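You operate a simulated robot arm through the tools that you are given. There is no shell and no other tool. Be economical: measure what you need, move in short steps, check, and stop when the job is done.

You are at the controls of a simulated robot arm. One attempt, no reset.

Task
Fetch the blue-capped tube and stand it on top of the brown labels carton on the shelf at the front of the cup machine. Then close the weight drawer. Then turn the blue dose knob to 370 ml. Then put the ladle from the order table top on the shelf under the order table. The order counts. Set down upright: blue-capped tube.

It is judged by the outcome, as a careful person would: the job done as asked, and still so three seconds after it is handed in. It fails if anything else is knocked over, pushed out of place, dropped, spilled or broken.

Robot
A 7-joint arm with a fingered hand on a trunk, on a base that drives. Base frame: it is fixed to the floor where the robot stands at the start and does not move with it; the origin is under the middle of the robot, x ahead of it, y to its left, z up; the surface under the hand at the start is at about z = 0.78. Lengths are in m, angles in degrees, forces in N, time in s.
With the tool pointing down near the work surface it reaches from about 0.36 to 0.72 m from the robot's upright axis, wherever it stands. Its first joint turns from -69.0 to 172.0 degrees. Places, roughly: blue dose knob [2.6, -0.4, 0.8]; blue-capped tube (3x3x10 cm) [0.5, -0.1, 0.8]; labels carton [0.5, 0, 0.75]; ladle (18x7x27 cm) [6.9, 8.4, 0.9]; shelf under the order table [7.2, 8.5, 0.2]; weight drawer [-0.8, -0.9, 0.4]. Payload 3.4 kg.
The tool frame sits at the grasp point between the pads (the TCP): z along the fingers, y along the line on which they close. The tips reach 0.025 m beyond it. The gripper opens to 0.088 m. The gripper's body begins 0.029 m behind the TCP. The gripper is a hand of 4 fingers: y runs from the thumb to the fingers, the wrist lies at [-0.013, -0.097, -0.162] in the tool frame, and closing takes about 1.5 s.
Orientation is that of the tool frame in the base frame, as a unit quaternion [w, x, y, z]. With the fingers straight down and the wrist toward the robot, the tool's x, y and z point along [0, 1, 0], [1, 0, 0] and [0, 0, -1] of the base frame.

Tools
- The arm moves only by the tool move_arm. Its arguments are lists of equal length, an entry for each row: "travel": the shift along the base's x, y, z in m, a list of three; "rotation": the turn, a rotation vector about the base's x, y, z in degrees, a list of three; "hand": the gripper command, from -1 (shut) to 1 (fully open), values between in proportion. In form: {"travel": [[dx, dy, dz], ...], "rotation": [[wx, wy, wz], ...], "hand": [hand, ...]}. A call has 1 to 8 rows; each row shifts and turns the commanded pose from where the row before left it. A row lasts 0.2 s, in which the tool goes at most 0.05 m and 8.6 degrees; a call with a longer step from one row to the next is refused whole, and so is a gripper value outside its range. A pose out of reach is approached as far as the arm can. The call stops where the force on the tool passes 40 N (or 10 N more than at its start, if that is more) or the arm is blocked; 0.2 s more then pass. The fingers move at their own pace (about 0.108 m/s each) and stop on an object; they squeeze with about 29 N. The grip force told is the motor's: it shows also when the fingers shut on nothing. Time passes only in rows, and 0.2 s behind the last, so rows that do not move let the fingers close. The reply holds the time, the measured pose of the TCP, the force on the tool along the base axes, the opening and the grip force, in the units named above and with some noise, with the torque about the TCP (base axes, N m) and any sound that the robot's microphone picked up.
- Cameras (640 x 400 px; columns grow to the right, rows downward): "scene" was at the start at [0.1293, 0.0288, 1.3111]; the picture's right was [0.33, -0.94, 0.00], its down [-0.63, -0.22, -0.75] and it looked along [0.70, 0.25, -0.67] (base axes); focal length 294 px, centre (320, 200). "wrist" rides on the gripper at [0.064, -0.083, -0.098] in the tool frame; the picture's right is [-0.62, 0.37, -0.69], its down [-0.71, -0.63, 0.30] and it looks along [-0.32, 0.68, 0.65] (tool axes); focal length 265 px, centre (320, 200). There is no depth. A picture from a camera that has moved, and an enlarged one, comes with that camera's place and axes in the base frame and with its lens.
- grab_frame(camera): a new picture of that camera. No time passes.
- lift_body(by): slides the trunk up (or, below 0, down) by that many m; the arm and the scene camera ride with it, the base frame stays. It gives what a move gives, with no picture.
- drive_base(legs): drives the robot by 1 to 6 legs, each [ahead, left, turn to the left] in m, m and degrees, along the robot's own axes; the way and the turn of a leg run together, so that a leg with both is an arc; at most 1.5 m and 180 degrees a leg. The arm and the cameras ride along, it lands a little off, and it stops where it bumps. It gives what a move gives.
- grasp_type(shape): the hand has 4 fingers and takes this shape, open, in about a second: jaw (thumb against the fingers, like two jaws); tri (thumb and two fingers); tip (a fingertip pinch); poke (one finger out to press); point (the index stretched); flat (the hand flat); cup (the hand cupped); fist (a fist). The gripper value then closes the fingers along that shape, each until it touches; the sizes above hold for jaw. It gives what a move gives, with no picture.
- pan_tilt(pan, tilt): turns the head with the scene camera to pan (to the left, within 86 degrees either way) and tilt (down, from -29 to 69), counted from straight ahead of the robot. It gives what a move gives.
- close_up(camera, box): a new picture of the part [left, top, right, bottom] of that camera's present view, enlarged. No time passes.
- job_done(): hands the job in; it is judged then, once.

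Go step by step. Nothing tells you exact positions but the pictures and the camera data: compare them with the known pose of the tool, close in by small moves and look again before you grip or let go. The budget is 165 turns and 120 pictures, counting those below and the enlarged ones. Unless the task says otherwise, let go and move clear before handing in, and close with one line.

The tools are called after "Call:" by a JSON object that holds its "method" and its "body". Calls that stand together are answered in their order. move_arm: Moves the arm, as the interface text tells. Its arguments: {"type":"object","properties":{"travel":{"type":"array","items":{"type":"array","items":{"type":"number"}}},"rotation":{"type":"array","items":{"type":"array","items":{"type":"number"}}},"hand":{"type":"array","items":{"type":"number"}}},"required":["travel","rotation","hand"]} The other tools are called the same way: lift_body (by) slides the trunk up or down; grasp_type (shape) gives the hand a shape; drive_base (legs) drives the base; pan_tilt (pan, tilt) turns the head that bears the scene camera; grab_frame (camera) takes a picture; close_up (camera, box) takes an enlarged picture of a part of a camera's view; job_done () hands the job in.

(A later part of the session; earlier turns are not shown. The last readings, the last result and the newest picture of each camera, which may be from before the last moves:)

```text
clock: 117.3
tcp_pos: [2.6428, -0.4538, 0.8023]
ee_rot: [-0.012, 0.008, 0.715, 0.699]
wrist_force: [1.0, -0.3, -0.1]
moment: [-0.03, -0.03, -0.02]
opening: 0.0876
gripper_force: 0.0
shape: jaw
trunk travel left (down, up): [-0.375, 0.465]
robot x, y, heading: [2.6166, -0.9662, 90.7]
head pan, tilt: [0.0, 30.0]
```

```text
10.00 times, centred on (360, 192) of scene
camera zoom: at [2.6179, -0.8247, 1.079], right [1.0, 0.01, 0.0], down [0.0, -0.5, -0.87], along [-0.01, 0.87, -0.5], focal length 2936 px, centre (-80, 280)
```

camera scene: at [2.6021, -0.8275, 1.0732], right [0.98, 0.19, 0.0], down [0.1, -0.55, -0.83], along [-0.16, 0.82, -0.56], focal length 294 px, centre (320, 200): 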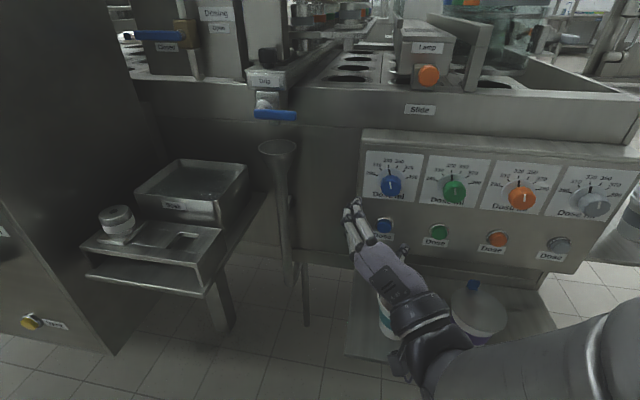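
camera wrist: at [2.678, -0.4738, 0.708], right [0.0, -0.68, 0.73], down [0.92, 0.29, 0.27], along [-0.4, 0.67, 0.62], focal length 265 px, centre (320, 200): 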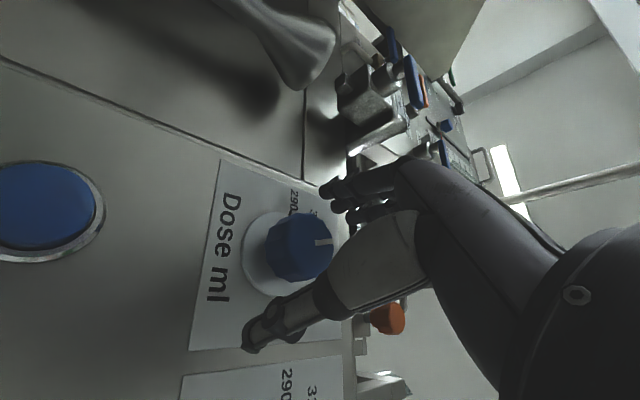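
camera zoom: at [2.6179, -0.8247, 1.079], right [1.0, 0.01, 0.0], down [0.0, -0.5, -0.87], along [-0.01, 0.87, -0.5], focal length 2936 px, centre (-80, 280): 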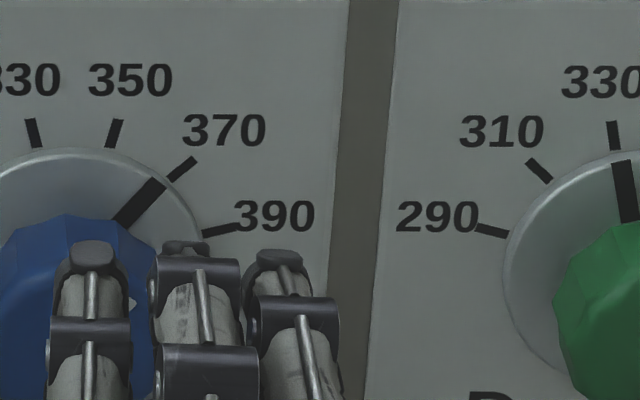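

The pointer lines up with the 370 tick exactly. I'll back the hand away and look for a route to the order table.

Call:
{"method": "move_arm", "body": {"travel": [[0, -0.04, 0], [0, -0.04, 0], [0, -0.03, 0.02], [0, 0, 0.03]], "rotation": [[0, 0, 0], [0, 0, 0], [0, 0, 0], [-8, 0, 0]], "hand": [1, 1, 1, 1]}}

Call:
{"method": "drive_base", "body": {"legs": [[-0.15, 0, 0]]}}

Call:
{"method": "move_arm", "body": {"travel": [[0, 0, 0.03], [0, 0, 0.03], [0, 0, 0.03], [0, 0, 0.03], [0, 0, 0.03], [0, 0, 0.03], [0, 0, 0.03], [0, 0, 0.03]], "rotation": [[-8, 0, 0], [-8, 0, 0], [-8, 0, 0], [-8, 0, 0], [-8, 0, 0], [-8, 0, 0], [-8, 0, 0], [-8, 0, 0]], "hand": [1, 1, 1, 1, 1, 1, 1, 1]}}

Call:
{"method": "lift_body", "body": {"by": 0.35}}

Call:
{"method": "pan_tilt", "body": {"pan": -40, "tilt": 20}}

Call:
{"method": "grab_frame", "body": {"camera": "scene"}}

```text
clock: 118.3
tcp_pos: [2.624, -0.5392, 0.8503]
ee_rot: [-0.01, 0.006, 0.763, 0.646]
wrist_force: [-0.8, 0.4, 0.1]
moment: [0.0, 0.02, 0.03]
opening: 0.088
gripper_force: 0.2
shape: jaw
out of reach, approached as far as the arm can: row 3, 4
trunk travel left (down, up): [-0.375, 0.465]
robot x, y, heading: [2.6177, -0.9658, 90.7]
head pan, tilt: [0.0, 30.0]
```

```text
clock: 119.6
tcp_pos: [2.6256, -0.6884, 0.8503]
ee_rot: [-0.01, 0.008, 0.762, 0.648]
wrist_force: [0.1, 0.5, -0.1]
moment: [0.0, 0.0, 0.0]
opening: 0.0876
gripper_force: 0.0
shape: jaw
trunk travel left (down, up): [-0.375, 0.465]
robot x, y, heading: [2.6209, -1.1159, 90.4]
head pan, tilt: [0.0, 30.0]
```

```text
clock: 121.4
tcp_pos: [2.6243, -0.6894, 1.0893]
ee_rot: [-0.005, 0.01, 0.99, 0.144]
wrist_force: [0.3, -0.5, -0.1]
moment: [-0.01, 0.03, -0.01]
opening: 0.0877
gripper_force: 0.1
shape: jaw
trunk travel left (down, up): [-0.375, 0.465]
robot x, y, heading: [2.6208, -1.116, 90.4]
head pan, tilt: [0.0, 30.0]
```

```text
clock: 124.9
tcp_pos: [2.6247, -0.6888, 1.4396]
ee_rot: [-0.005, 0.011, 0.989, 0.146]
wrist_force: [0.3, -0.1, -0.5]
moment: [0.01, -0.02, 0.0]
opening: 0.088
gripper_force: 0.0
shape: jaw
trunk travel left (down, up): [-0.725, 0.115]
robot x, y, heading: [2.6185, -1.1166, 90.7]
head pan, tilt: [0.0, 30.0]
```

```text
clock: 125.9
tcp_pos: [2.6247, -0.6893, 1.4391]
ee_rot: [-0.005, 0.011, 0.989, 0.145]
wrist_force: [-0.3, 0.3, 0.4]
moment: [-0.01, 0.01, -0.01]
opening: 0.0881
gripper_force: 0.0
shape: jaw
trunk travel left (down, up): [-0.725, 0.115]
robot x, y, heading: [2.6205, -1.1151, 90.4]
head pan, tilt: [-40.0, 20.0]
```

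```text
51 pictures are left
camera scene: at [2.6792, -0.993, 1.445], right [0.77, -0.64, 0.0], down [-0.22, -0.26, -0.94], along [0.6, 0.73, -0.34], focal length 294 px, centre (320, 200)
```

scene: 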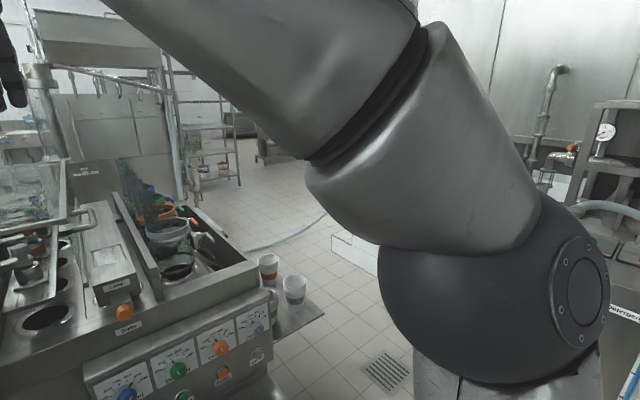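

The exit is past the dosing station: between its cup shelf (x up to 3.3) and the pipe counter (x from about 4.2). I'll strafe to x 3.6, advance, and inspect the hose ahead.

Call:
{"method": "drive_base", "body": {"legs": [[0, -1.0, 0]]}}

Call:
{"method": "pan_tilt", "body": {"pan": 0, "tilt": 20}}

Call:
{"method": "grab_frame", "body": {"camera": "scene"}}

```text
clock: 131.2
tcp_pos: [3.6426, -0.6895, 1.4385]
ee_rot: [-0.004, 0.022, 0.989, 0.145]
wrist_force: [0.0, -0.5, 0.5]
moment: [0.01, -0.02, 0.03]
opening: 0.0877
gripper_force: 0.1
shape: jaw
trunk travel left (down, up): [-0.725, 0.115]
robot x, y, heading: [3.6302, -1.117, 89.2]
head pan, tilt: [-40.0, 20.0]
```

```text
clock: 132.2
tcp_pos: [3.6412, -0.6894, 1.4392]
ee_rot: [-0.004, 0.021, 0.989, 0.146]
wrist_force: [0.1, 0.7, 0.0]
moment: [-0.01, 0.0, 0.02]
opening: 0.0878
gripper_force: 0.0
shape: jaw
trunk travel left (down, up): [-0.725, 0.115]
robot x, y, heading: [3.6324, -1.1152, 89.5]
head pan, tilt: [0.0, 20.0]
```

```text
50 pictures are left
camera scene: at [3.631, -0.9732, 1.4451], right [1.0, -0.01, 0.0], down [0.0, -0.34, -0.94], along [0.01, 0.94, -0.34], focal length 294 px, centre (320, 200)
```

scene: 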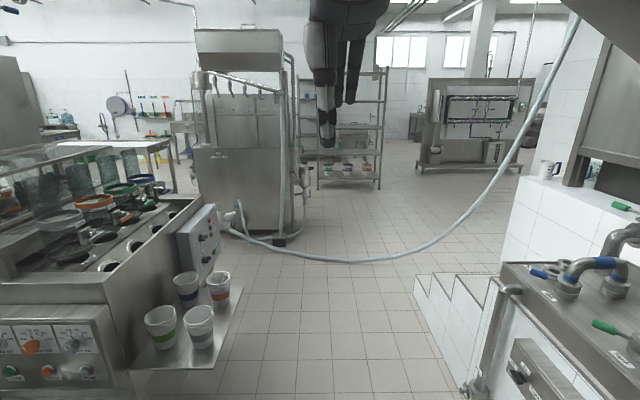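

A hose sags to the floor at about y 1.4 across the way out. I'll drive up to y 0.7 and look at how it lies.

Call:
{"method": "drive_base", "body": {"legs": [[1.0, 0.06, 0.5], [0.8, 0, 0]]}}

Call:
{"method": "pan_tilt", "body": {"pan": -10, "tilt": 45}}

Call:
{"method": "grab_frame", "body": {"camera": "scene"}}

```text
clock: 141.3
tcp_pos: [3.5779, 1.1076, 1.4396]
ee_rot: [-0.004, 0.015, 0.989, 0.146]
wrist_force: [-0.7, 0.5, -1.5]
moment: [-0.01, 0.03, -0.04]
opening: 0.0879
gripper_force: 0.1
shape: jaw
trunk travel left (down, up): [-0.725, 0.115]
robot x, y, heading: [3.5695, 0.68, 90.0]
head pan, tilt: [0.0, 20.0]
```

```text
clock: 142.2
tcp_pos: [3.5786, 1.1073, 1.4391]
ee_rot: [-0.005, 0.015, 0.989, 0.145]
wrist_force: [0.3, 0.8, -0.4]
moment: [0.0, 0.01, 0.0]
opening: 0.0881
gripper_force: 0.2
shape: jaw
trunk travel left (down, up): [-0.725, 0.115]
robot x, y, heading: [3.571, 0.6796, 90.2]
head pan, tilt: [-10.0, 45.0]
```

```text
49 pictures are left
camera scene: at [3.5842, 0.8116, 1.4065], right [0.99, -0.17, 0.0], down [-0.12, -0.7, -0.71], along [0.12, 0.7, -0.71], focal length 294 px, centre (320, 200)
```

scene: 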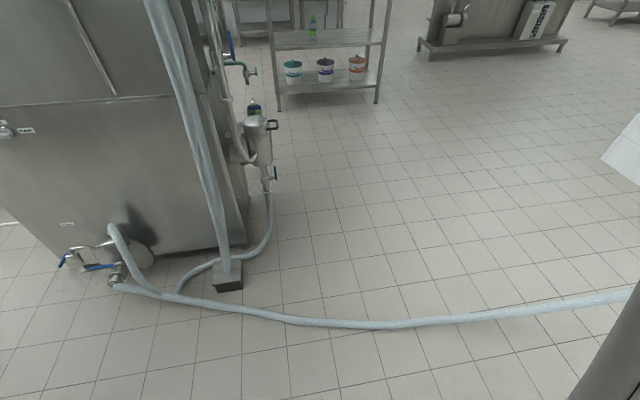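

The hose lies flat on the floor at about y 1.35; both ends are fixed, and it spans the whole exit. I'll try a short, straight leg over the flat part and stop if it bumps.

Call:
{"method": "drive_base", "body": {"legs": [[0, -0.25, 0], [0.35, 0, 0]]}}

Call:
{"method": "grab_frame", "body": {"camera": "scene"}}

```text
clock: 145.9
tcp_pos: [3.8343, 1.4574, 1.4382]
ee_rot: [-0.004, 0.019, 0.989, 0.145]
wrist_force: [1.0, -0.1, -0.1]
moment: [-0.02, 0.02, -0.03]
opening: 0.0877
gripper_force: 0.1
shape: jaw
trunk travel left (down, up): [-0.725, 0.115]
robot x, y, heading: [3.821, 1.0273, 89.6]
head pan, tilt: [-10.0, 45.0]
```

```text
48 pictures are left
camera scene: at [3.8372, 1.1615, 1.4064], right [0.98, -0.18, 0.0], down [-0.13, -0.7, -0.71], along [0.13, 0.7, -0.71], focal length 294 px, centre (320, 200)
```

scene: 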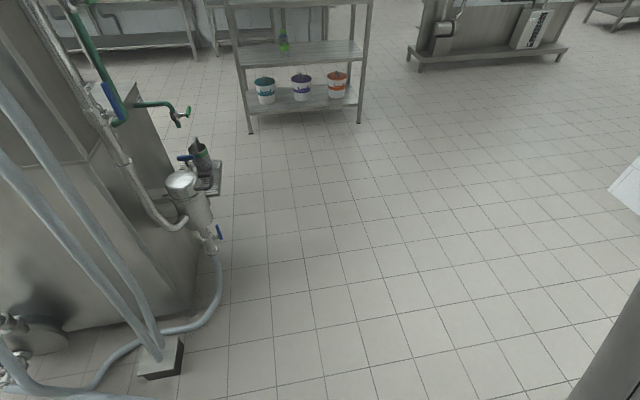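

No bump so far. I'll continue over it.

Call:
{"method": "drive_base", "body": {"legs": [[0.9, -0.05, 0]]}}

```text
clock: 146.9
tcp_pos: [3.836, 1.4735, 1.4386]
ee_rot: [-0.004, 0.024, 0.989, 0.144]
wrist_force: [0.9, -0.4, 0.1]
moment: [0.0, -0.01, 0.0]
opening: 0.0879
gripper_force: 0.0
shape: jaw
trunk travel left (down, up): [-0.725, 0.115]
robot x, y, heading: [3.8202, 1.0437, 89.2]
head pan, tilt: [-10.0, 45.0]
stopped in leg 1: the robot was blocked; the commanded pose is now the measured one
```

The hose is solid, so I must go another way. The strip between the cup machine and the tank (y roughly 0.7 to 1.7) seems open toward -x; I'll look that way.

Call:
{"method": "drive_base", "body": {"legs": [[-0.1, 0.15, 0]]}}

Call:
{"method": "pan_tilt", "body": {"pan": 80, "tilt": 30}}

Call:
{"method": "grab_frame", "body": {"camera": "scene"}}

```text
clock: 148.4
tcp_pos: [3.6828, 1.3744, 1.4396]
ee_rot: [-0.003, 0.023, 0.989, 0.145]
wrist_force: [-0.1, -0.1, 0.3]
moment: [0.0, -0.02, -0.01]
opening: 0.0882
gripper_force: 0.0
shape: jaw
trunk travel left (down, up): [-0.725, 0.115]
robot x, y, heading: [3.6687, 0.945, 89.3]
head pan, tilt: [-10.0, 45.0]
```

```text
clock: 150.1
tcp_pos: [3.6825, 1.3752, 1.4402]
ee_rot: [-0.004, 0.023, 0.989, 0.145]
wrist_force: [0.0, 0.3, -0.5]
moment: [0.02, -0.01, -0.01]
opening: 0.0879
gripper_force: 0.1
shape: jaw
trunk travel left (down, up): [-0.725, 0.115]
robot x, y, heading: [3.667, 0.9497, 89.2]
head pan, tilt: [80.0, 30.0]
```

```text
47 pictures are left
camera scene: at [3.5805, 1.0148, 1.429], right [0.19, 0.98, 0.0], down [0.49, -0.09, -0.87], along [-0.85, 0.16, -0.5], focal length 294 px, centre (320, 200)
```

scene: 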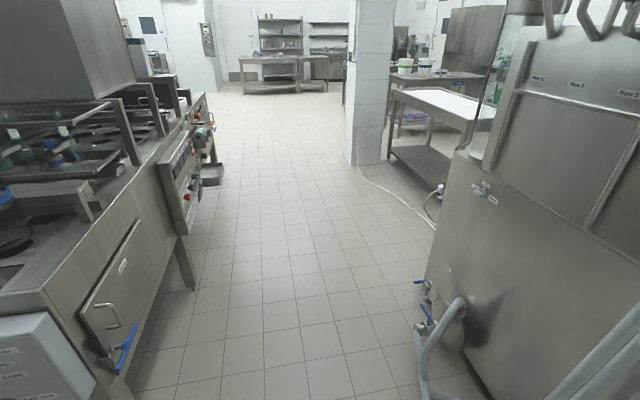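

The aisle is wide and clear, and the other hose ends at the pillar near (0.2, 2.2), so I can go round the pillar's far side. I'll turn to face -x and drive along y about 1.0.

Call:
{"method": "drive_base", "body": {"legs": [[0, 0, 90.5], [1.5, -0.05, 0], [1.5, 0, 0], [1.2, 0, 0]]}}

Call:
{"method": "pan_tilt", "body": {"pan": -70, "tilt": 20}}

Call:
{"method": "grab_frame", "body": {"camera": "scene"}}

```text
refused: leg 2 is longer than a leg can be; nothing moved
```

```text
clock: 152.4
tcp_pos: [3.6825, 1.3738, 1.4391]
ee_rot: [-0.005, 0.024, 0.989, 0.145]
wrist_force: [-1.3, -0.2, 0.9]
moment: [0.03, 0.0, 0.01]
opening: 0.0882
gripper_force: 0.1
shape: jaw
trunk travel left (down, up): [-0.725, 0.115]
robot x, y, heading: [3.6661, 0.9468, 89.1]
head pan, tilt: [-70.0, 20.0]
```

```text
46 pictures are left
camera scene: at [3.7572, 1.0287, 1.4451], right [0.33, -0.94, 0.0], down [-0.32, -0.11, -0.94], along [0.89, 0.31, -0.34], focal length 294 px, centre (320, 200)
```

scene: 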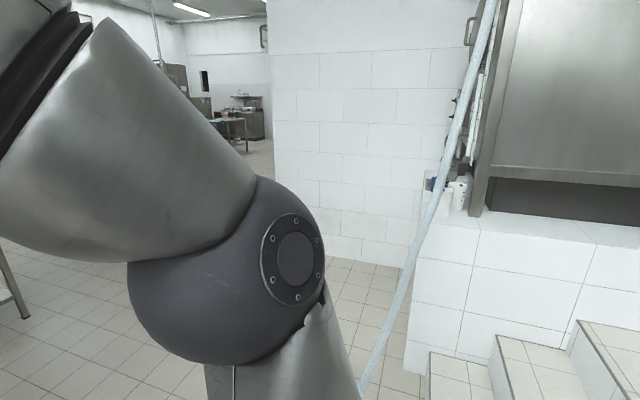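

That confirms there's no passage on the right. I'll drive along the aisle with legs within the limit.

Call:
{"method": "drive_base", "body": {"legs": [[0, 0, 90.5], [1.45, -0.05, 0], [1.45, 0, 0], [1.2, 0, 0]]}}

Call:
{"method": "pan_tilt", "body": {"pan": -60, "tilt": 20}}

Call:
{"method": "grab_frame", "body": {"camera": "scene"}}

```text
clock: 176.2
tcp_pos: [-0.9211, 1.2479, 1.4401]
ee_rot: [-0.104, -0.669, 0.728, 0.102]
wrist_force: [0.7, 0.8, 0.4]
moment: [0.01, 0.0, -0.02]
opening: 0.088
gripper_force: 0.1
shape: jaw
trunk travel left (down, up): [-0.725, 0.115]
robot x, y, heading: [-0.4953, 1.2172, 177.2]
head pan, tilt: [-70.0, 20.0]
```

```text
clock: 176.9
tcp_pos: [-0.9214, 1.2476, 1.4396]
ee_rot: [-0.104, -0.669, 0.729, 0.102]
wrist_force: [-0.1, -1.1, 1.2]
moment: [0.03, -0.02, -0.03]
opening: 0.0879
gripper_force: 0.1
shape: jaw
trunk travel left (down, up): [-0.725, 0.115]
robot x, y, heading: [-0.4897, 1.2192, 177.0]
head pan, tilt: [-60.0, 20.0]
```

```text
45 pictures are left
camera scene: at [-0.5871, 1.3031, 1.4451], right [0.89, 0.45, 0.0], down [0.16, -0.3, -0.94], along [-0.43, 0.84, -0.34], focal length 294 px, centre (320, 200)
```

scene: 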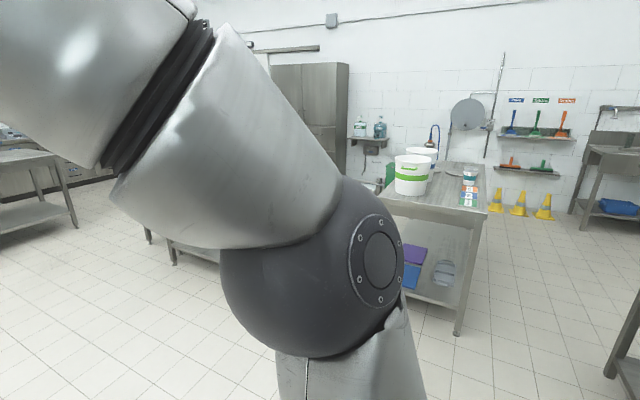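

The arm blocks part of the view; two tables stand beyond the pillar with a lane between. I'll turn to face +y and look along that lane.

Call:
{"method": "drive_base", "body": {"legs": [[0, 0, -87]]}}

Call:
{"method": "pan_tilt", "body": {"pan": 5, "tilt": 22}}

Call:
{"method": "grab_frame", "body": {"camera": "scene"}}

```text
clock: 180.9
tcp_pos: [-0.4997, 1.6445, 1.4392]
ee_rot: [-0.008, 0.0, 0.989, 0.146]
wrist_force: [-0.4, -0.5, -0.1]
moment: [-0.01, 0.0, 0.0]
opening: 0.088
gripper_force: 0.1
shape: jaw
trunk travel left (down, up): [-0.725, 0.115]
robot x, y, heading: [-0.4926, 1.2198, 91.9]
head pan, tilt: [-60.0, 20.0]
```

```text
clock: 182.3
tcp_pos: [-0.5002, 1.644, 1.4393]
ee_rot: [-0.008, 0.001, 0.989, 0.145]
wrist_force: [0.4, -0.4, -0.5]
moment: [-0.03, 0.02, 0.01]
opening: 0.0879
gripper_force: 0.0
shape: jaw
trunk travel left (down, up): [-0.725, 0.115]
robot x, y, heading: [-0.4944, 1.2132, 92.0]
head pan, tilt: [5.0, 22.0]
```

```text
44 pictures are left
camera scene: at [-0.5075, 1.3596, 1.4418], right [0.99, 0.12, 0.0], down [0.04, -0.37, -0.93], along [-0.11, 0.92, -0.37], focal length 294 px, centre (320, 200)
```

scene: 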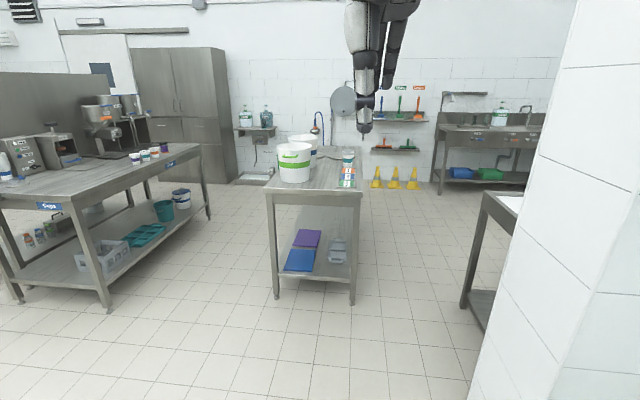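

The lane to the left of the bucket table (x from -2.1 to -1.03) is roomier. I'll take it at x about -1.65 up to y 4.6, then look.

Call:
{"method": "drive_base", "body": {"legs": [[0, 1.15, -2], [1.4, 0, 0], [1.4, 0, 0], [0.55, 0, 0]]}}

Call:
{"method": "pan_tilt", "body": {"pan": -80, "tilt": 15}}

Call:
{"method": "grab_frame", "body": {"camera": "scene"}}

```text
clock: 204.1
tcp_pos: [-1.6462, 4.9977, 1.4392]
ee_rot: [-0.006, 0.012, 0.989, 0.145]
wrist_force: [0.6, 1.1, -0.2]
moment: [-0.03, 0.03, -0.01]
opening: 0.0878
gripper_force: 0.2
shape: jaw
trunk travel left (down, up): [-0.725, 0.115]
robot x, y, heading: [-1.6457, 4.5701, 90.4]
head pan, tilt: [5.0, 22.0]
```

```text
clock: 205.7
tcp_pos: [-1.6455, 4.9981, 1.4391]
ee_rot: [-0.005, 0.012, 0.989, 0.145]
wrist_force: [-0.2, 0.6, -0.6]
moment: [-0.03, -0.01, -0.01]
opening: 0.0878
gripper_force: 0.0
shape: jaw
trunk travel left (down, up): [-0.725, 0.115]
robot x, y, heading: [-1.6471, 4.569, 90.8]
head pan, tilt: [-80.0, 15.0]
```

```text
43 pictures are left
camera scene: at [-1.5579, 4.6384, 1.4532], right [0.18, -0.98, 0.0], down [-0.25, -0.05, -0.97], along [0.95, 0.18, -0.26], focal length 294 px, centre (320, 200)
```

scene: 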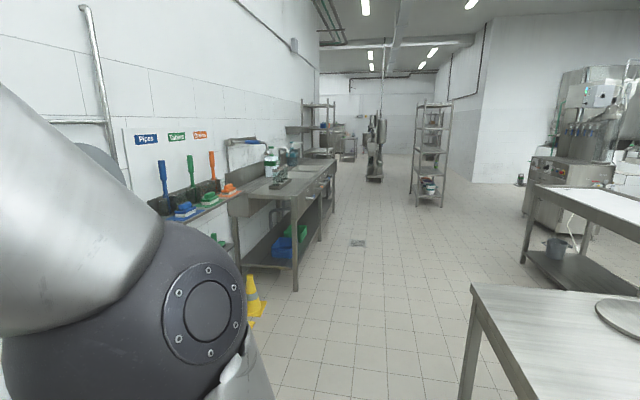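

The aisle toward +x lies between y 4.3 and 5.3. I'll turn to face +x, centre in it, and drive along to x about 3.6.

Call:
{"method": "drive_base", "body": {"legs": [[0, 0, -90.6], [0.3, 0.2, 0], [1.4, 0, 0], [1.4, 0, 0], [1.4, 0, 0]]}}

Call:
{"method": "pan_tilt", "body": {"pan": 30, "tilt": 12}}

Call:
{"method": "grab_frame", "body": {"camera": "scene"}}

```text
clock: 231.6
tcp_pos: [3.2746, 4.877, 1.4404]
ee_rot: [0.099, 0.708, 0.691, 0.107]
wrist_force: [-0.6, 0.1, 0.4]
moment: [-0.01, -0.02, -0.02]
opening: 0.0881
gripper_force: 0.0
shape: jaw
trunk travel left (down, up): [-0.725, 0.115]
robot x, y, heading: [2.8435, 4.8841, 0.1]
head pan, tilt: [-80.0, 15.0]
```

```text
clock: 233.5
tcp_pos: [3.2737, 4.8773, 1.4399]
ee_rot: [0.1, 0.708, 0.691, 0.107]
wrist_force: [-1.3, 0.2, -0.1]
moment: [-0.03, -0.03, 0.0]
opening: 0.0881
gripper_force: 0.1
shape: jaw
trunk travel left (down, up): [-0.725, 0.115]
robot x, y, heading: [2.8447, 4.8791, 0.7]
head pan, tilt: [30.0, 12.0]
```

```text
42 pictures are left
camera scene: at [2.9769, 4.9313, 1.4581], right [0.51, -0.86, 0.0], down [-0.18, -0.11, -0.98], along [0.84, 0.5, -0.21], focal length 294 px, centre (320, 200)
```

scene: 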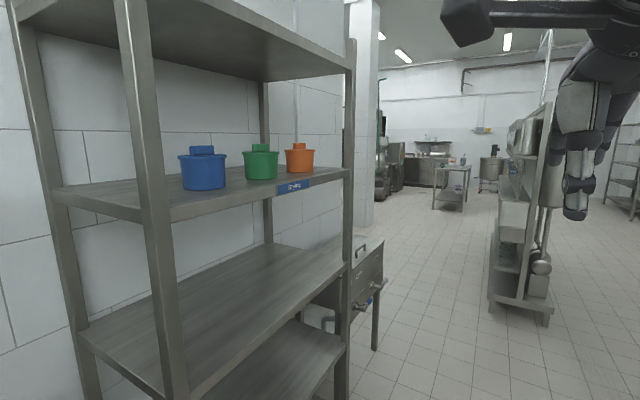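

A rack stands ahead at (5.7, 4.3–4.85) and shelving on the left. I'll go to x about 4.8 and look to the left for the order table.

Call:
{"method": "drive_base", "body": {"legs": [[1.0, 0, 0], [0.85, 0, 0]]}}

Call:
{"method": "pan_tilt", "body": {"pan": 50, "tilt": 12}}

Call:
{"method": "grab_frame", "body": {"camera": "scene"}}

```text
clock: 242.9
tcp_pos: [5.1545, 4.9084, 1.4397]
ee_rot: [0.098, 0.706, 0.693, 0.108]
wrist_force: [0.3, 0.1, 0.3]
moment: [-0.01, -0.03, -0.02]
opening: 0.0879
gripper_force: 0.1
shape: jaw
trunk travel left (down, up): [-0.725, 0.115]
robot x, y, heading: [4.728, 4.9147, 1.1]
head pan, tilt: [30.0, 12.0]
```

```text
clock: 243.8
tcp_pos: [5.1549, 4.9098, 1.44]
ee_rot: [0.099, 0.706, 0.693, 0.107]
wrist_force: [0.2, 0.3, -0.6]
moment: [0.02, 0.03, 0.0]
opening: 0.0882
gripper_force: 0.1
shape: jaw
trunk travel left (down, up): [-0.725, 0.115]
robot x, y, heading: [4.7256, 4.9156, 1.0]
head pan, tilt: [50.0, 12.0]
```

```text
41 pictures are left
camera scene: at [4.8357, 4.9854, 1.4581], right [0.78, -0.63, 0.0], down [-0.13, -0.16, -0.98], along [0.62, 0.76, -0.21], focal length 294 px, centre (320, 200)
```

scene: 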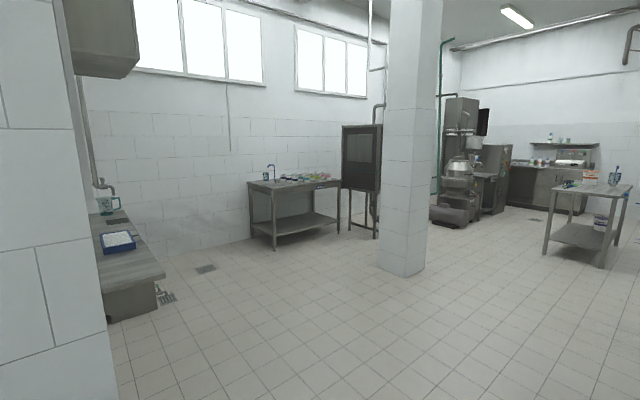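

The table at the far wall, around pixel (295, 200), matches the order table. I'll enlarge it.

Call:
{"method": "close_up", "body": {"camera": "scene", "box": [230, 150, 360, 260]}}

```text
3.64 times, centred on (295, 205) of scene
camera zoom: at [4.8357, 4.9854, 1.4581], right [0.78, -0.63, 0.0], down [-0.13, -0.16, -0.98], along [0.62, 0.76, -0.21], focal length 1068 px, centre (411, 182)
```

zoom: 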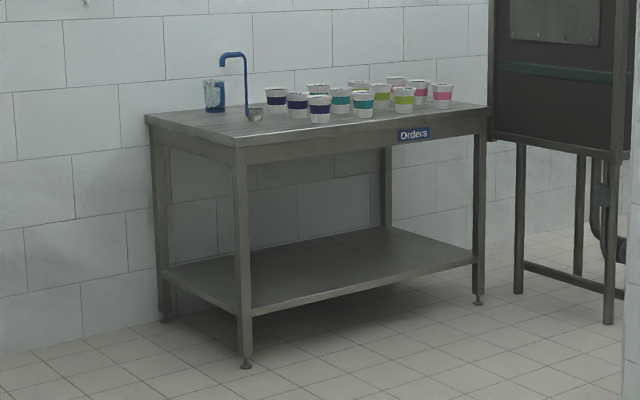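

This is the Orders table: top z about 0.83, front edge y 8.17, x 6.65–7.85, shelf z about 0.20. The blue ladle stands upright at about (6.90, 8.46). I'll drive there diagonally, keeping clear of the rack and the pillar.

Call:
{"method": "drive_base", "body": {"legs": [[0, 0, 44], [1.4, 0, 0], [0, 0, 45], [0.8, -0.6, 0], [0.7, 0, 0]]}}

Call:
{"method": "pan_tilt", "body": {"pan": 0, "tilt": 20}}

Call:
{"method": "grab_frame", "body": {"camera": "scene"}}

```text
clock: 263.1
tcp_pos: [6.3288, 7.8439, 1.4393]
ee_rot: [-0.005, 0.019, 0.989, 0.145]
wrist_force: [-0.1, -0.4, -0.7]
moment: [0.01, -0.02, 0.01]
opening: 0.088
gripper_force: 0.1
shape: jaw
trunk travel left (down, up): [-0.725, 0.115]
robot x, y, heading: [6.3182, 7.4169, 89.9]
head pan, tilt: [50.0, 12.0]
```

```text
clock: 264.2
tcp_pos: [6.3294, 7.8425, 1.4409]
ee_rot: [-0.004, 0.02, 0.989, 0.145]
wrist_force: [0.0, 0.2, 0.4]
moment: [0.01, 0.01, 0.02]
opening: 0.0879
gripper_force: 0.1
shape: jaw
trunk travel left (down, up): [-0.725, 0.115]
robot x, y, heading: [6.3176, 7.4128, 89.5]
head pan, tilt: [0.0, 20.0]
```

```text
39 pictures are left
camera scene: at [6.3192, 7.5593, 1.4451], right [1.0, -0.01, 0.0], down [0.0, -0.34, -0.94], along [0.01, 0.94, -0.34], focal length 294 px, centre (320, 200)
```

scene: 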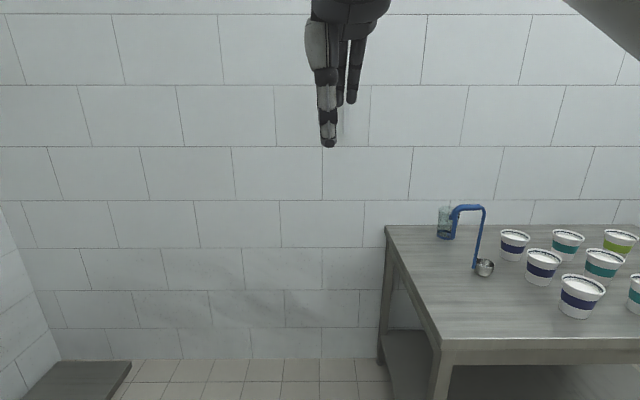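

The ladle's shaft stands vertical at about (6.894, 8.49), z 0.86–1.08, hook to -x and bowl to +x; the nearest cup is 0.19 m to its right. I'll strafe in front of it, lower the trunk a little, and orient the hand (pitched slightly down, fingers to the left).

Call:
{"method": "drive_base", "body": {"legs": [[0, -0.56, 0.3]]}}

Call:
{"method": "move_arm", "body": {"travel": [[0, 0.02, -0.03], [0, 0.02, -0.03], [0, 0.02, -0.03], [0, 0.02, -0.03], [0, 0.02, -0.03], [0, 0.02, -0.03]], "rotation": [[8.1, 0, 0], [8.1, 0, 0], [8.1, 0, 0], [8.1, 0, 0], [8.1, 0, 0], [8.1, 0, 0]], "hand": [1, 1, 1, 1, 1, 1]}}

Call:
{"method": "move_arm", "body": {"travel": [[0, 0, -0.01], [0, 0, -0.01], [0, 0, -0.01], [0, 0, -0.01], [0, 0, -0.01], [0, 0, -0.01], [0, 0, -0.01], [0, 0, -0.01]], "rotation": [[0, -7.43, 3.47], [0, -7.43, 3.47], [0, -7.43, 3.47], [0, -7.43, 3.47], [0, -7.43, 3.47], [0, -7.43, 3.47], [0, -7.43, 3.47], [0, -7.43, 3.47]], "hand": [1, 1, 1, 1, 1, 1, 1, 1]}}

Call:
{"method": "move_arm", "body": {"travel": [[0, 0, 0], [0, 0, 0], [0, 0, 0]], "rotation": [[0, -7.43, 3.47], [0, -7.43, 3.47], [0, -7.43, 3.47]], "hand": [1, 1, 1]}}

Call:
{"method": "pan_tilt", "body": {"pan": 0, "tilt": 35}}

Call:
{"method": "grab_frame", "body": {"camera": "scene"}}

```text
clock: 267.5
tcp_pos: [6.8907, 7.8442, 1.4398]
ee_rot: [-0.006, 0.013, 0.989, 0.145]
wrist_force: [-0.1, -0.1, 0.2]
moment: [0.0, 0.0, -0.04]
opening: 0.0877
gripper_force: 0.1
shape: jaw
trunk travel left (down, up): [-0.725, 0.115]
robot x, y, heading: [6.886, 7.4144, 90.4]
head pan, tilt: [0.0, 20.0]
```

```text
clock: 268.9
tcp_pos: [6.8912, 7.9633, 1.2583]
ee_rot: [-0.01, 0.009, 0.842, 0.539]
wrist_force: [-0.4, 0.2, -0.3]
moment: [0.02, -0.01, -0.01]
opening: 0.0882
gripper_force: 0.0
shape: jaw
trunk travel left (down, up): [-0.725, 0.115]
robot x, y, heading: [6.8864, 7.4179, 90.4]
head pan, tilt: [0.0, 20.0]
```

```text
clock: 270.7
tcp_pos: [6.892, 7.963, 1.1793]
ee_rot: [0.282, -0.451, 0.714, 0.456]
wrist_force: [0.4, 0.6, -0.5]
moment: [0.02, -0.02, -0.03]
opening: 0.088
gripper_force: 0.0
shape: jaw
trunk travel left (down, up): [-0.725, 0.115]
robot x, y, heading: [6.8891, 7.414, 90.3]
head pan, tilt: [0.0, 20.0]
```

```text
clock: 271.5
tcp_pos: [6.8948, 7.9644, 1.1805]
ee_rot: [0.371, -0.593, 0.603, 0.383]
wrist_force: [0.9, -0.4, 0.6]
moment: [-0.03, -0.02, -0.01]
opening: 0.0879
gripper_force: 0.0
shape: jaw
trunk travel left (down, up): [-0.725, 0.115]
robot x, y, heading: [6.8831, 7.414, 90.5]
head pan, tilt: [0.0, 20.0]
```

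```text
clock: 272.3
tcp_pos: [6.8926, 7.9625, 1.1801]
ee_rot: [0.371, -0.592, 0.604, 0.384]
wrist_force: [0.1, -0.2, -0.2]
moment: [-0.02, -0.02, 0.0]
opening: 0.0878
gripper_force: 0.2
shape: jaw
trunk travel left (down, up): [-0.725, 0.115]
robot x, y, heading: [6.8882, 7.4157, 90.5]
head pan, tilt: [0.0, 35.0]
```

```text
38 pictures are left
camera scene: at [6.8853, 7.5543, 1.4213], right [1.0, 0.01, 0.0], down [0.0, -0.57, -0.82], along [-0.01, 0.82, -0.57], focal length 294 px, centre (320, 200)
```

scene: 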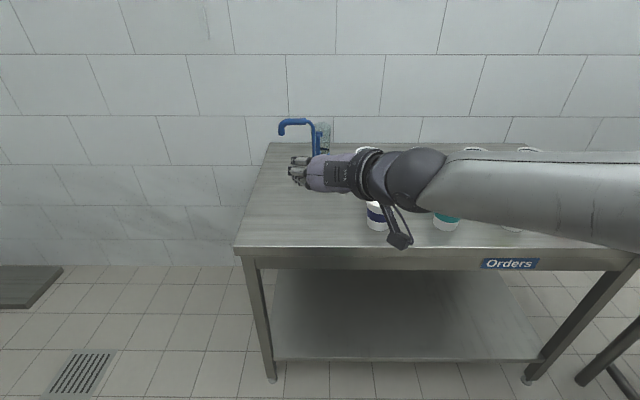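

The hand is oriented as intended, with wrist and forearm higher than the cups. I'll drive closer, then lower to z 1.0 in front of the shaft.

Call:
{"method": "drive_base", "body": {"legs": [[0.36, 0, 0]]}}

Call:
{"method": "lift_body", "body": {"by": -0.1}}

Call:
{"method": "move_arm", "body": {"travel": [[0, 0, -0.03], [0, 0, -0.03], [0, 0, -0.02]], "rotation": [[0, 0, 0], [0, 0, 0], [0, 0, 0]], "hand": [1, 1, 1]}}

Call:
{"method": "grab_frame", "body": {"camera": "scene"}}

Call:
{"method": "grab_frame", "body": {"camera": "wrist"}}

```text
clock: 274.6
tcp_pos: [6.8879, 8.3187, 1.1797]
ee_rot: [0.37, -0.592, 0.604, 0.384]
wrist_force: [-0.4, -1.0, -1.0]
moment: [-0.01, 0.01, -0.04]
opening: 0.0879
gripper_force: 0.0
shape: jaw
trunk travel left (down, up): [-0.725, 0.115]
robot x, y, heading: [6.885, 7.7706, 90.3]
head pan, tilt: [0.0, 35.0]
```

```text
clock: 275.9
tcp_pos: [6.8877, 8.3175, 1.0784]
ee_rot: [0.37, -0.593, 0.604, 0.384]
wrist_force: [0.1, 0.3, 0.4]
moment: [0.01, -0.03, 0.01]
opening: 0.0879
gripper_force: 0.2
shape: jaw
trunk travel left (down, up): [-0.625, 0.215]
robot x, y, heading: [6.8836, 7.7715, 90.3]
head pan, tilt: [0.0, 35.0]
```

```text
clock: 276.7
tcp_pos: [6.8871, 8.319, 0.9988]
ee_rot: [0.37, -0.592, 0.604, 0.384]
wrist_force: [0.5, -0.3, -1.4]
moment: [0.02, 0.0, 0.0]
opening: 0.0878
gripper_force: 0.1
shape: jaw
trunk travel left (down, up): [-0.625, 0.215]
robot x, y, heading: [6.8842, 7.764, 90.6]
head pan, tilt: [0.0, 35.0]
```

```text
37 pictures are left
camera scene: at [6.8822, 7.9092, 1.3212], right [1.0, 0.01, 0.0], down [0.0, -0.57, -0.82], along [-0.01, 0.82, -0.57], focal length 294 px, centre (320, 200)
```

scene: 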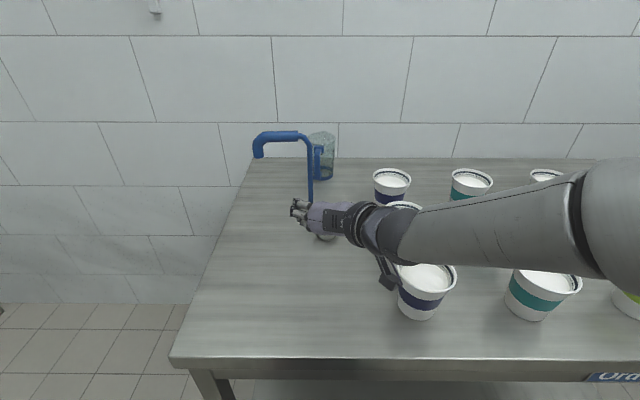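

```text
36 pictures are left
camera wrist: at [6.9704, 8.2015, 0.9806], right [-0.35, -0.36, 0.87], down [0.64, 0.58, 0.5], along [-0.68, 0.73, 0.03], focal length 265 px, centre (320, 200)
```

wrist: 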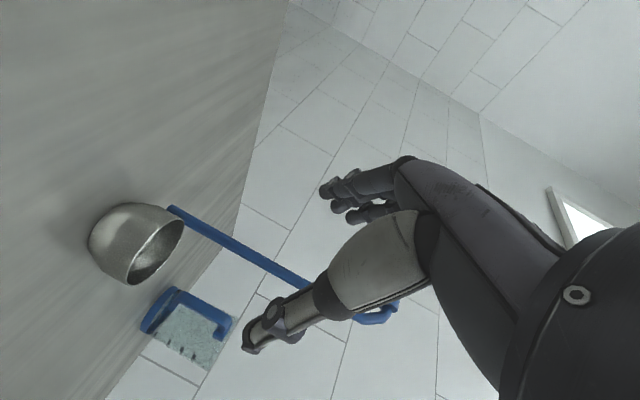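

With three views the shaft is now fixed at (6.854, 8.437). I'll shift left 33 mm and advance in two stages, looking in between.

Call:
{"method": "move_arm", "body": {"travel": [[-0.033, 0, 0], [0, 0.04, 0], [0, 0.03, 0]], "rotation": [[0, 0, 0], [0, 0, 0], [0, 0, 0]], "hand": [1, 1, 1]}}

Call:
{"method": "close_up", "body": {"camera": "scene", "box": [230, 110, 450, 280]}}

Call:
{"method": "grab_frame", "body": {"camera": "wrist"}}

```text
clock: 277.5
tcp_pos: [6.8549, 8.3873, 0.9988]
ee_rot: [0.371, -0.592, 0.603, 0.384]
wrist_force: [-0.2, -0.1, 0.0]
moment: [0.01, 0.0, 0.01]
opening: 0.0879
gripper_force: 0.1
shape: jaw
trunk travel left (down, up): [-0.625, 0.215]
robot x, y, heading: [6.8835, 7.7684, 90.5]
head pan, tilt: [0.0, 35.0]
```

```text
2.35 times, centred on (340, 195) of scene
camera zoom: at [6.8821, 7.9095, 1.3212], right [1.0, 0.01, 0.0], down [0.0, -0.57, -0.82], along [-0.01, 0.82, -0.57], focal length 691 px, centre (273, 212)
```

zoom: 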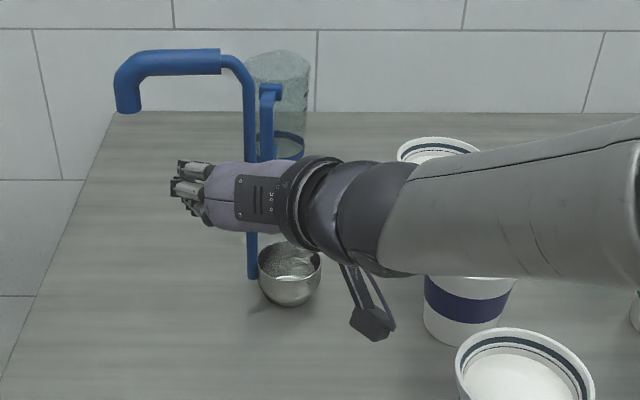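

```text
34 pictures are left
camera wrist: at [6.9381, 8.2717, 0.9803], right [-0.35, -0.36, 0.87], down [0.64, 0.58, 0.5], along [-0.68, 0.73, 0.03], focal length 265 px, centre (320, 200)
```

wrist: 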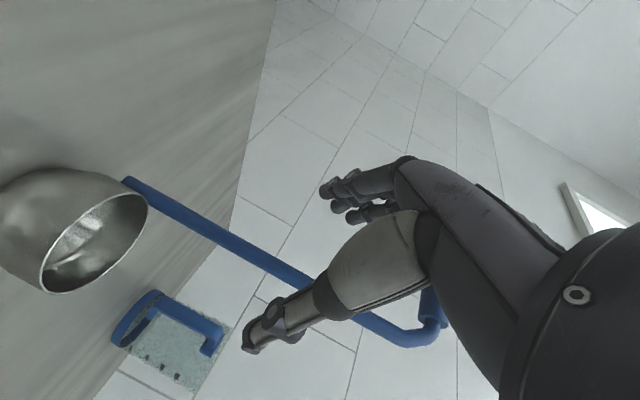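

The shaft is centred between fingers and thumb (x 6.856, y 8.436). I'll advance the last 48 mm and check.

Call:
{"method": "move_arm", "body": {"travel": [[0.001, 0.025, 0], [0, 0.023, 0]], "rotation": [[0, 0, 0], [0, 0, 0]], "hand": [1, 1]}}

Call:
{"method": "grab_frame", "body": {"camera": "wrist"}}

```text
clock: 278.1
tcp_pos: [6.8559, 8.4368, 1.0011]
ee_rot: [0.371, -0.592, 0.604, 0.383]
wrist_force: [-0.1, -0.4, -0.1]
moment: [-0.03, 0.01, 0.0]
opening: 0.0882
gripper_force: 0.1
shape: jaw
trunk travel left (down, up): [-0.625, 0.215]
robot x, y, heading: [6.8823, 7.7691, 90.4]
head pan, tilt: [0.0, 35.0]
```

```text
33 pictures are left
camera wrist: at [6.9392, 8.3199, 0.982], right [-0.35, -0.36, 0.87], down [0.64, 0.58, 0.5], along [-0.68, 0.73, 0.03], focal length 265 px, centre (320, 200)
```

wrist: 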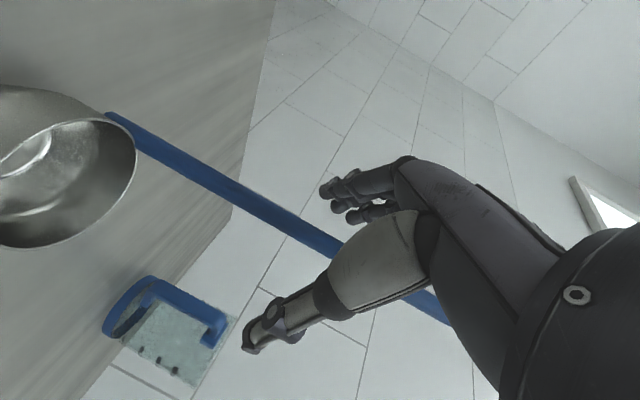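

The shaft runs between thumb and fingers. Closing.

Call:
{"method": "move_arm", "body": {"travel": [[0, 0, 0], [0, 0, 0], [0, 0, 0], [0, 0, 0], [0, 0, 0], [0, 0, 0], [0, 0, 0], [0, 0, 0]], "rotation": [[0, 0, 0], [0, 0, 0], [0, 0, 0], [0, 0, 0], [0, 0, 0], [0, 0, 0], [0, 0, 0], [0, 0, 0]], "hand": [0.6, 0.3, 0, -0.3, -0.6, -1, -1, -1]}}

Call:
{"method": "grab_frame", "body": {"camera": "wrist"}}

```text
clock: 279.9
tcp_pos: [6.8565, 8.4362, 1.0008]
ee_rot: [0.37, -0.593, 0.603, 0.384]
wrist_force: [0.0, -0.4, -1.0]
moment: [0.0, 0.07, 0.03]
opening: 0.0
gripper_force: 28.9
shape: jaw
trunk travel left (down, up): [-0.625, 0.215]
robot x, y, heading: [6.8807, 7.7757, 90.5]
head pan, tilt: [0.0, 35.0]
```

```text
32 pictures are left
camera wrist: at [6.9392, 8.3197, 0.9819], right [-0.35, -0.36, 0.87], down [0.64, 0.58, 0.5], along [-0.68, 0.73, 0.03], focal length 265 px, centre (320, 200)
```

wrist: 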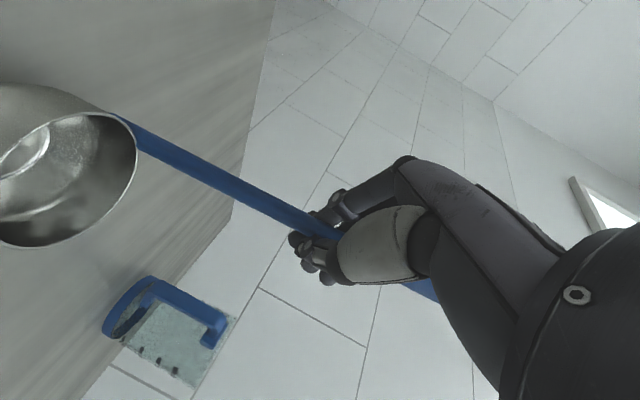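

The fingers closed around the shaft, though the opening reads zero. I'll lift 3 cm as a test and look.

Call:
{"method": "move_arm", "body": {"travel": [[0, 0, 0.01], [0, 0, 0.02], [0, 0, 0]], "rotation": [[0, 0, 0], [0, 0, 0], [0, 0, 0]], "hand": [-1, -1, -1]}}

Call:
{"method": "close_up", "body": {"camera": "scene", "box": [230, 90, 450, 280]}}

```text
clock: 280.7
tcp_pos: [6.8575, 8.4374, 1.0281]
ee_rot: [0.37, -0.592, 0.604, 0.384]
wrist_force: [0.4, -0.4, -1.9]
moment: [0.03, 0.07, -0.02]
opening: 0.0001
gripper_force: 29.2
shape: jaw
trunk travel left (down, up): [-0.625, 0.215]
robot x, y, heading: [6.8809, 7.7713, 90.6]
head pan, tilt: [0.0, 35.0]
```

```text
2.11 times, centred on (340, 185) of scene
camera zoom: at [6.883, 7.9098, 1.3211], right [1.0, 0.01, 0.0], down [0.0, -0.57, -0.82], along [-0.01, 0.82, -0.57], focal length 618 px, centre (278, 232)
```

zoom: 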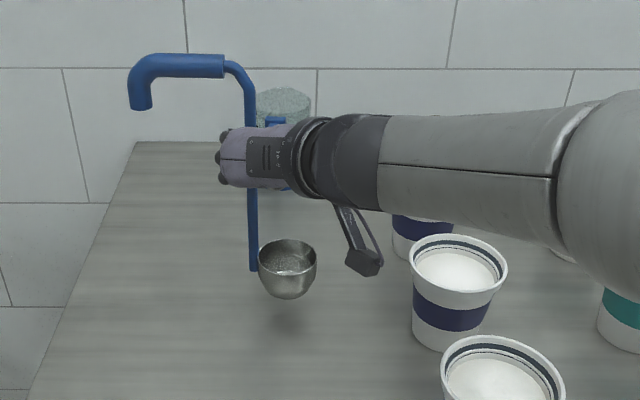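

The ladle is held, hanging vertical. I'll lift it higher, back away from the table, and lower the trunk.

Call:
{"method": "move_arm", "body": {"travel": [[0, 0, 0.025], [0, 0, 0.03], [0, 0, 0.025]], "rotation": [[0, 0, 0], [0, 0, 0], [0, 0, 0]], "hand": [-1, -1, -1]}}

Call:
{"method": "drive_base", "body": {"legs": [[-0.5, 0, 0]]}}

Call:
{"method": "lift_body", "body": {"by": -0.4}}

Call:
{"method": "pan_tilt", "body": {"pan": 0, "tilt": 30}}

Call:
{"method": "grab_frame", "body": {"camera": "scene"}}

```text
clock: 281.5
tcp_pos: [6.8553, 8.4369, 1.1102]
ee_rot: [0.371, -0.593, 0.604, 0.383]
wrist_force: [-0.1, 0.3, -2.2]
moment: [-0.04, 0.05, 0.0]
opening: 0.0
gripper_force: 29.1
shape: jaw
trunk travel left (down, up): [-0.625, 0.215]
robot x, y, heading: [6.8827, 7.7745, 90.3]
head pan, tilt: [0.0, 35.0]
```

```text
clock: 284.4
tcp_pos: [6.8563, 7.9315, 1.1107]
ee_rot: [0.37, -0.595, 0.601, 0.385]
wrist_force: [-0.2, -0.3, -2.5]
moment: [0.03, 0.05, 0.0]
opening: 0.0
gripper_force: 29.1
shape: jaw
trunk travel left (down, up): [-0.625, 0.215]
robot x, y, heading: [6.8916, 7.2639, 90.9]
head pan, tilt: [0.0, 35.0]
```

```text
clock: 288.3
tcp_pos: [6.8563, 7.9324, 0.7095]
ee_rot: [0.37, -0.595, 0.601, 0.385]
wrist_force: [0.1, -0.4, -1.8]
moment: [0.01, 0.06, 0.02]
opening: 0.0
gripper_force: 28.9
shape: jaw
trunk travel left (down, up): [-0.225, 0.615]
robot x, y, heading: [6.8871, 7.2648, 90.9]
head pan, tilt: [0.0, 35.0]
```

```text
clock: 288.9
tcp_pos: [6.8558, 7.9309, 0.7102]
ee_rot: [0.369, -0.594, 0.602, 0.386]
wrist_force: [0.0, 0.0, -1.6]
moment: [0.03, 0.05, 0.0]
opening: 0.0001
gripper_force: 29.2
shape: jaw
trunk travel left (down, up): [-0.225, 0.615]
robot x, y, heading: [6.8875, 7.2654, 91.0]
head pan, tilt: [0.0, 30.0]
```

```text
30 pictures are left
camera scene: at [6.8872, 7.4069, 0.9289], right [1.0, 0.01, 0.0], down [0.01, -0.5, -0.87], along [-0.01, 0.87, -0.5], focal length 294 px, centre (320, 200)
```

scene: 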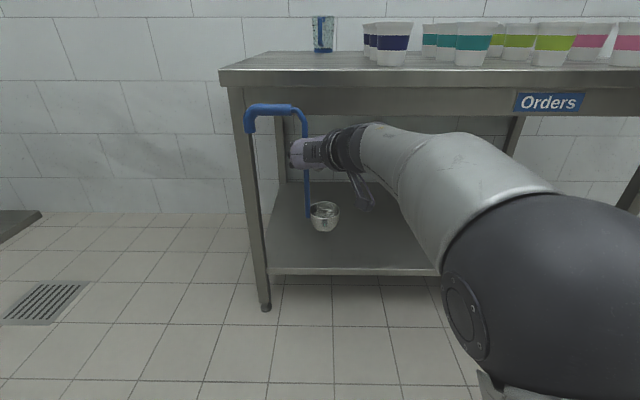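

The shelf under the table is at z about 0.22 (front y 8.16), with the apron underside at 0.745. I'll lower further, then move in under the table with the ladle just above the shelf.

Call:
{"method": "lift_body", "body": {"by": -0.2}}

Call:
{"method": "move_arm", "body": {"travel": [[0, 0, -0.02], [0, 0, -0.02], [0, 0, -0.01]], "rotation": [[0, 0, 0], [0, 0, 0], [0, 0, 0]], "hand": [-1, -1, -1]}}

Call:
{"method": "drive_base", "body": {"legs": [[0, -0.1, -0.5], [0.2, 0, 0]]}}

Call:
{"method": "grab_frame", "body": {"camera": "scene"}}

```text
clock: 291.1
tcp_pos: [6.8564, 7.9311, 0.5096]
ee_rot: [0.37, -0.595, 0.601, 0.385]
wrist_force: [0.4, -0.4, -1.4]
moment: [0.01, 0.07, 0.03]
opening: 0.0
gripper_force: 29.2
shape: jaw
trunk travel left (down, up): [-0.025, 0.815]
robot x, y, heading: [6.8875, 7.2622, 90.5]
head pan, tilt: [0.0, 30.0]
```

```text
clock: 291.9
tcp_pos: [6.8573, 7.9312, 0.4596]
ee_rot: [0.37, -0.594, 0.602, 0.385]
wrist_force: [-0.7, -0.4, -2.0]
moment: [0.0, 0.04, -0.01]
opening: 0.0002
gripper_force: 28.0
shape: jaw
trunk travel left (down, up): [-0.025, 0.815]
robot x, y, heading: [6.8855, 7.2643, 90.8]
head pan, tilt: [0.0, 30.0]
```

```text
clock: 294.3
tcp_pos: [6.963, 8.1334, 0.4593]
ee_rot: [0.372, -0.591, 0.604, 0.384]
wrist_force: [-0.1, -1.5, -1.9]
moment: [0.0, 0.06, -0.05]
opening: 0.0
gripper_force: 29.0
shape: jaw
trunk travel left (down, up): [-0.025, 0.815]
robot x, y, heading: [6.9907, 7.466, 90.4]
head pan, tilt: [0.0, 30.0]
```

```text
29 pictures are left
camera scene: at [6.9888, 7.6077, 0.7289], right [1.0, 0.0, 0.0], down [0.0, -0.5, -0.87], along [0.0, 0.87, -0.5], focal length 294 px, centre (320, 200)
```

scene: 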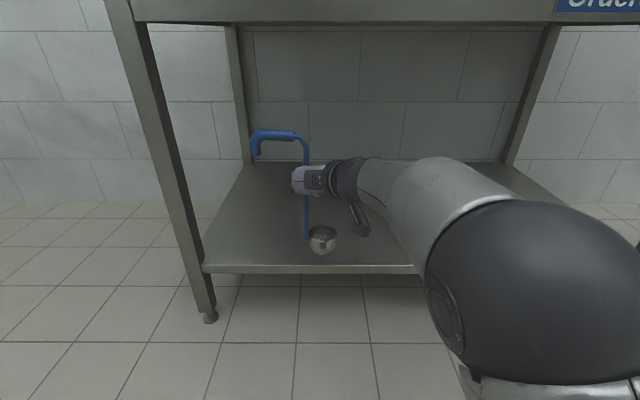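

The bowl clears the shelf edge by about 7 cm. I'll go in 0.2 m more.

Call:
{"method": "drive_base", "body": {"legs": [[0.21, 0, 0]]}}

Call:
{"method": "grab_frame", "body": {"camera": "scene"}}

```text
clock: 295.9
tcp_pos: [6.96, 8.3419, 0.4589]
ee_rot: [0.371, -0.592, 0.604, 0.384]
wrist_force: [0.5, 0.6, -2.2]
moment: [0.03, 0.04, 0.04]
opening: 0.0
gripper_force: 29.0
shape: jaw
trunk travel left (down, up): [-0.025, 0.815]
robot x, y, heading: [6.9867, 7.6768, 90.0]
head pan, tilt: [0.0, 30.0]
```

```text
28 pictures are left
camera scene: at [6.9874, 7.8171, 0.7289], right [1.0, 0.01, 0.0], down [0.0, -0.5, -0.87], along [-0.01, 0.87, -0.5], focal length 294 px, centre (320, 200)
```

scene: 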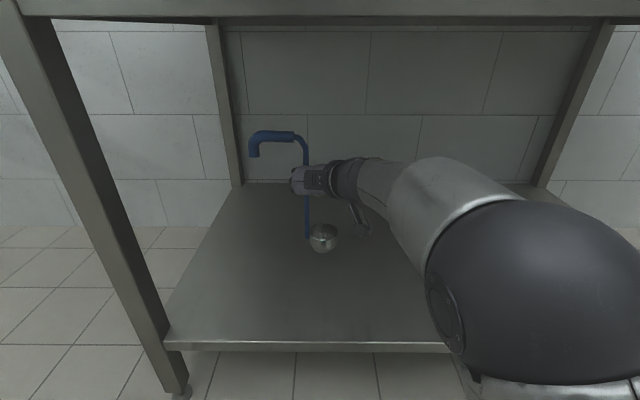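

The ladle is over the shelf. I'll lower it gently until it touches.

Call:
{"method": "move_arm", "body": {"travel": [[0, 0, -0.02], [0, 0, -0.015], [0, 0, -0.01]], "rotation": [[0, 0, 0], [0, 0, 0], [0, 0, 0]], "hand": [-1, -1, -1]}}

Call:
{"method": "close_up", "body": {"camera": "scene", "box": [230, 110, 420, 290]}}

```text
clock: 296.7
tcp_pos: [6.9611, 8.3412, 0.4161]
ee_rot: [0.371, -0.593, 0.603, 0.383]
wrist_force: [0.0, 0.1, -2.1]
moment: [0.03, 0.04, -0.01]
opening: 0.0
gripper_force: 29.3
shape: jaw
trunk travel left (down, up): [-0.025, 0.815]
robot x, y, heading: [6.9885, 7.6761, 90.4]
head pan, tilt: [0.0, 30.0]
```

```text
2.22 times, centred on (325, 200) of scene
camera zoom: at [6.9874, 7.8171, 0.729], right [1.0, 0.01, 0.0], down [0.0, -0.5, -0.87], along [-0.01, 0.87, -0.5], focal length 653 px, centre (309, 200)
```

zoom: 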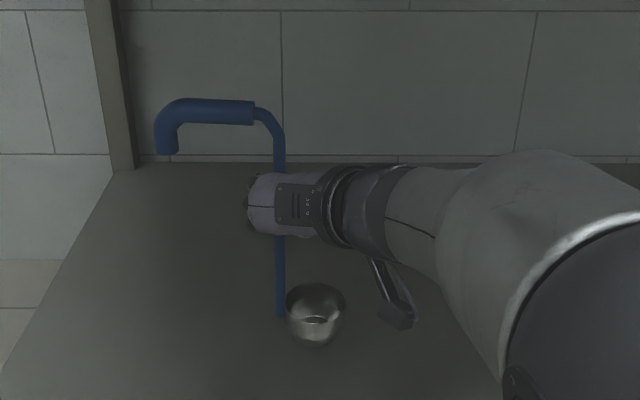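

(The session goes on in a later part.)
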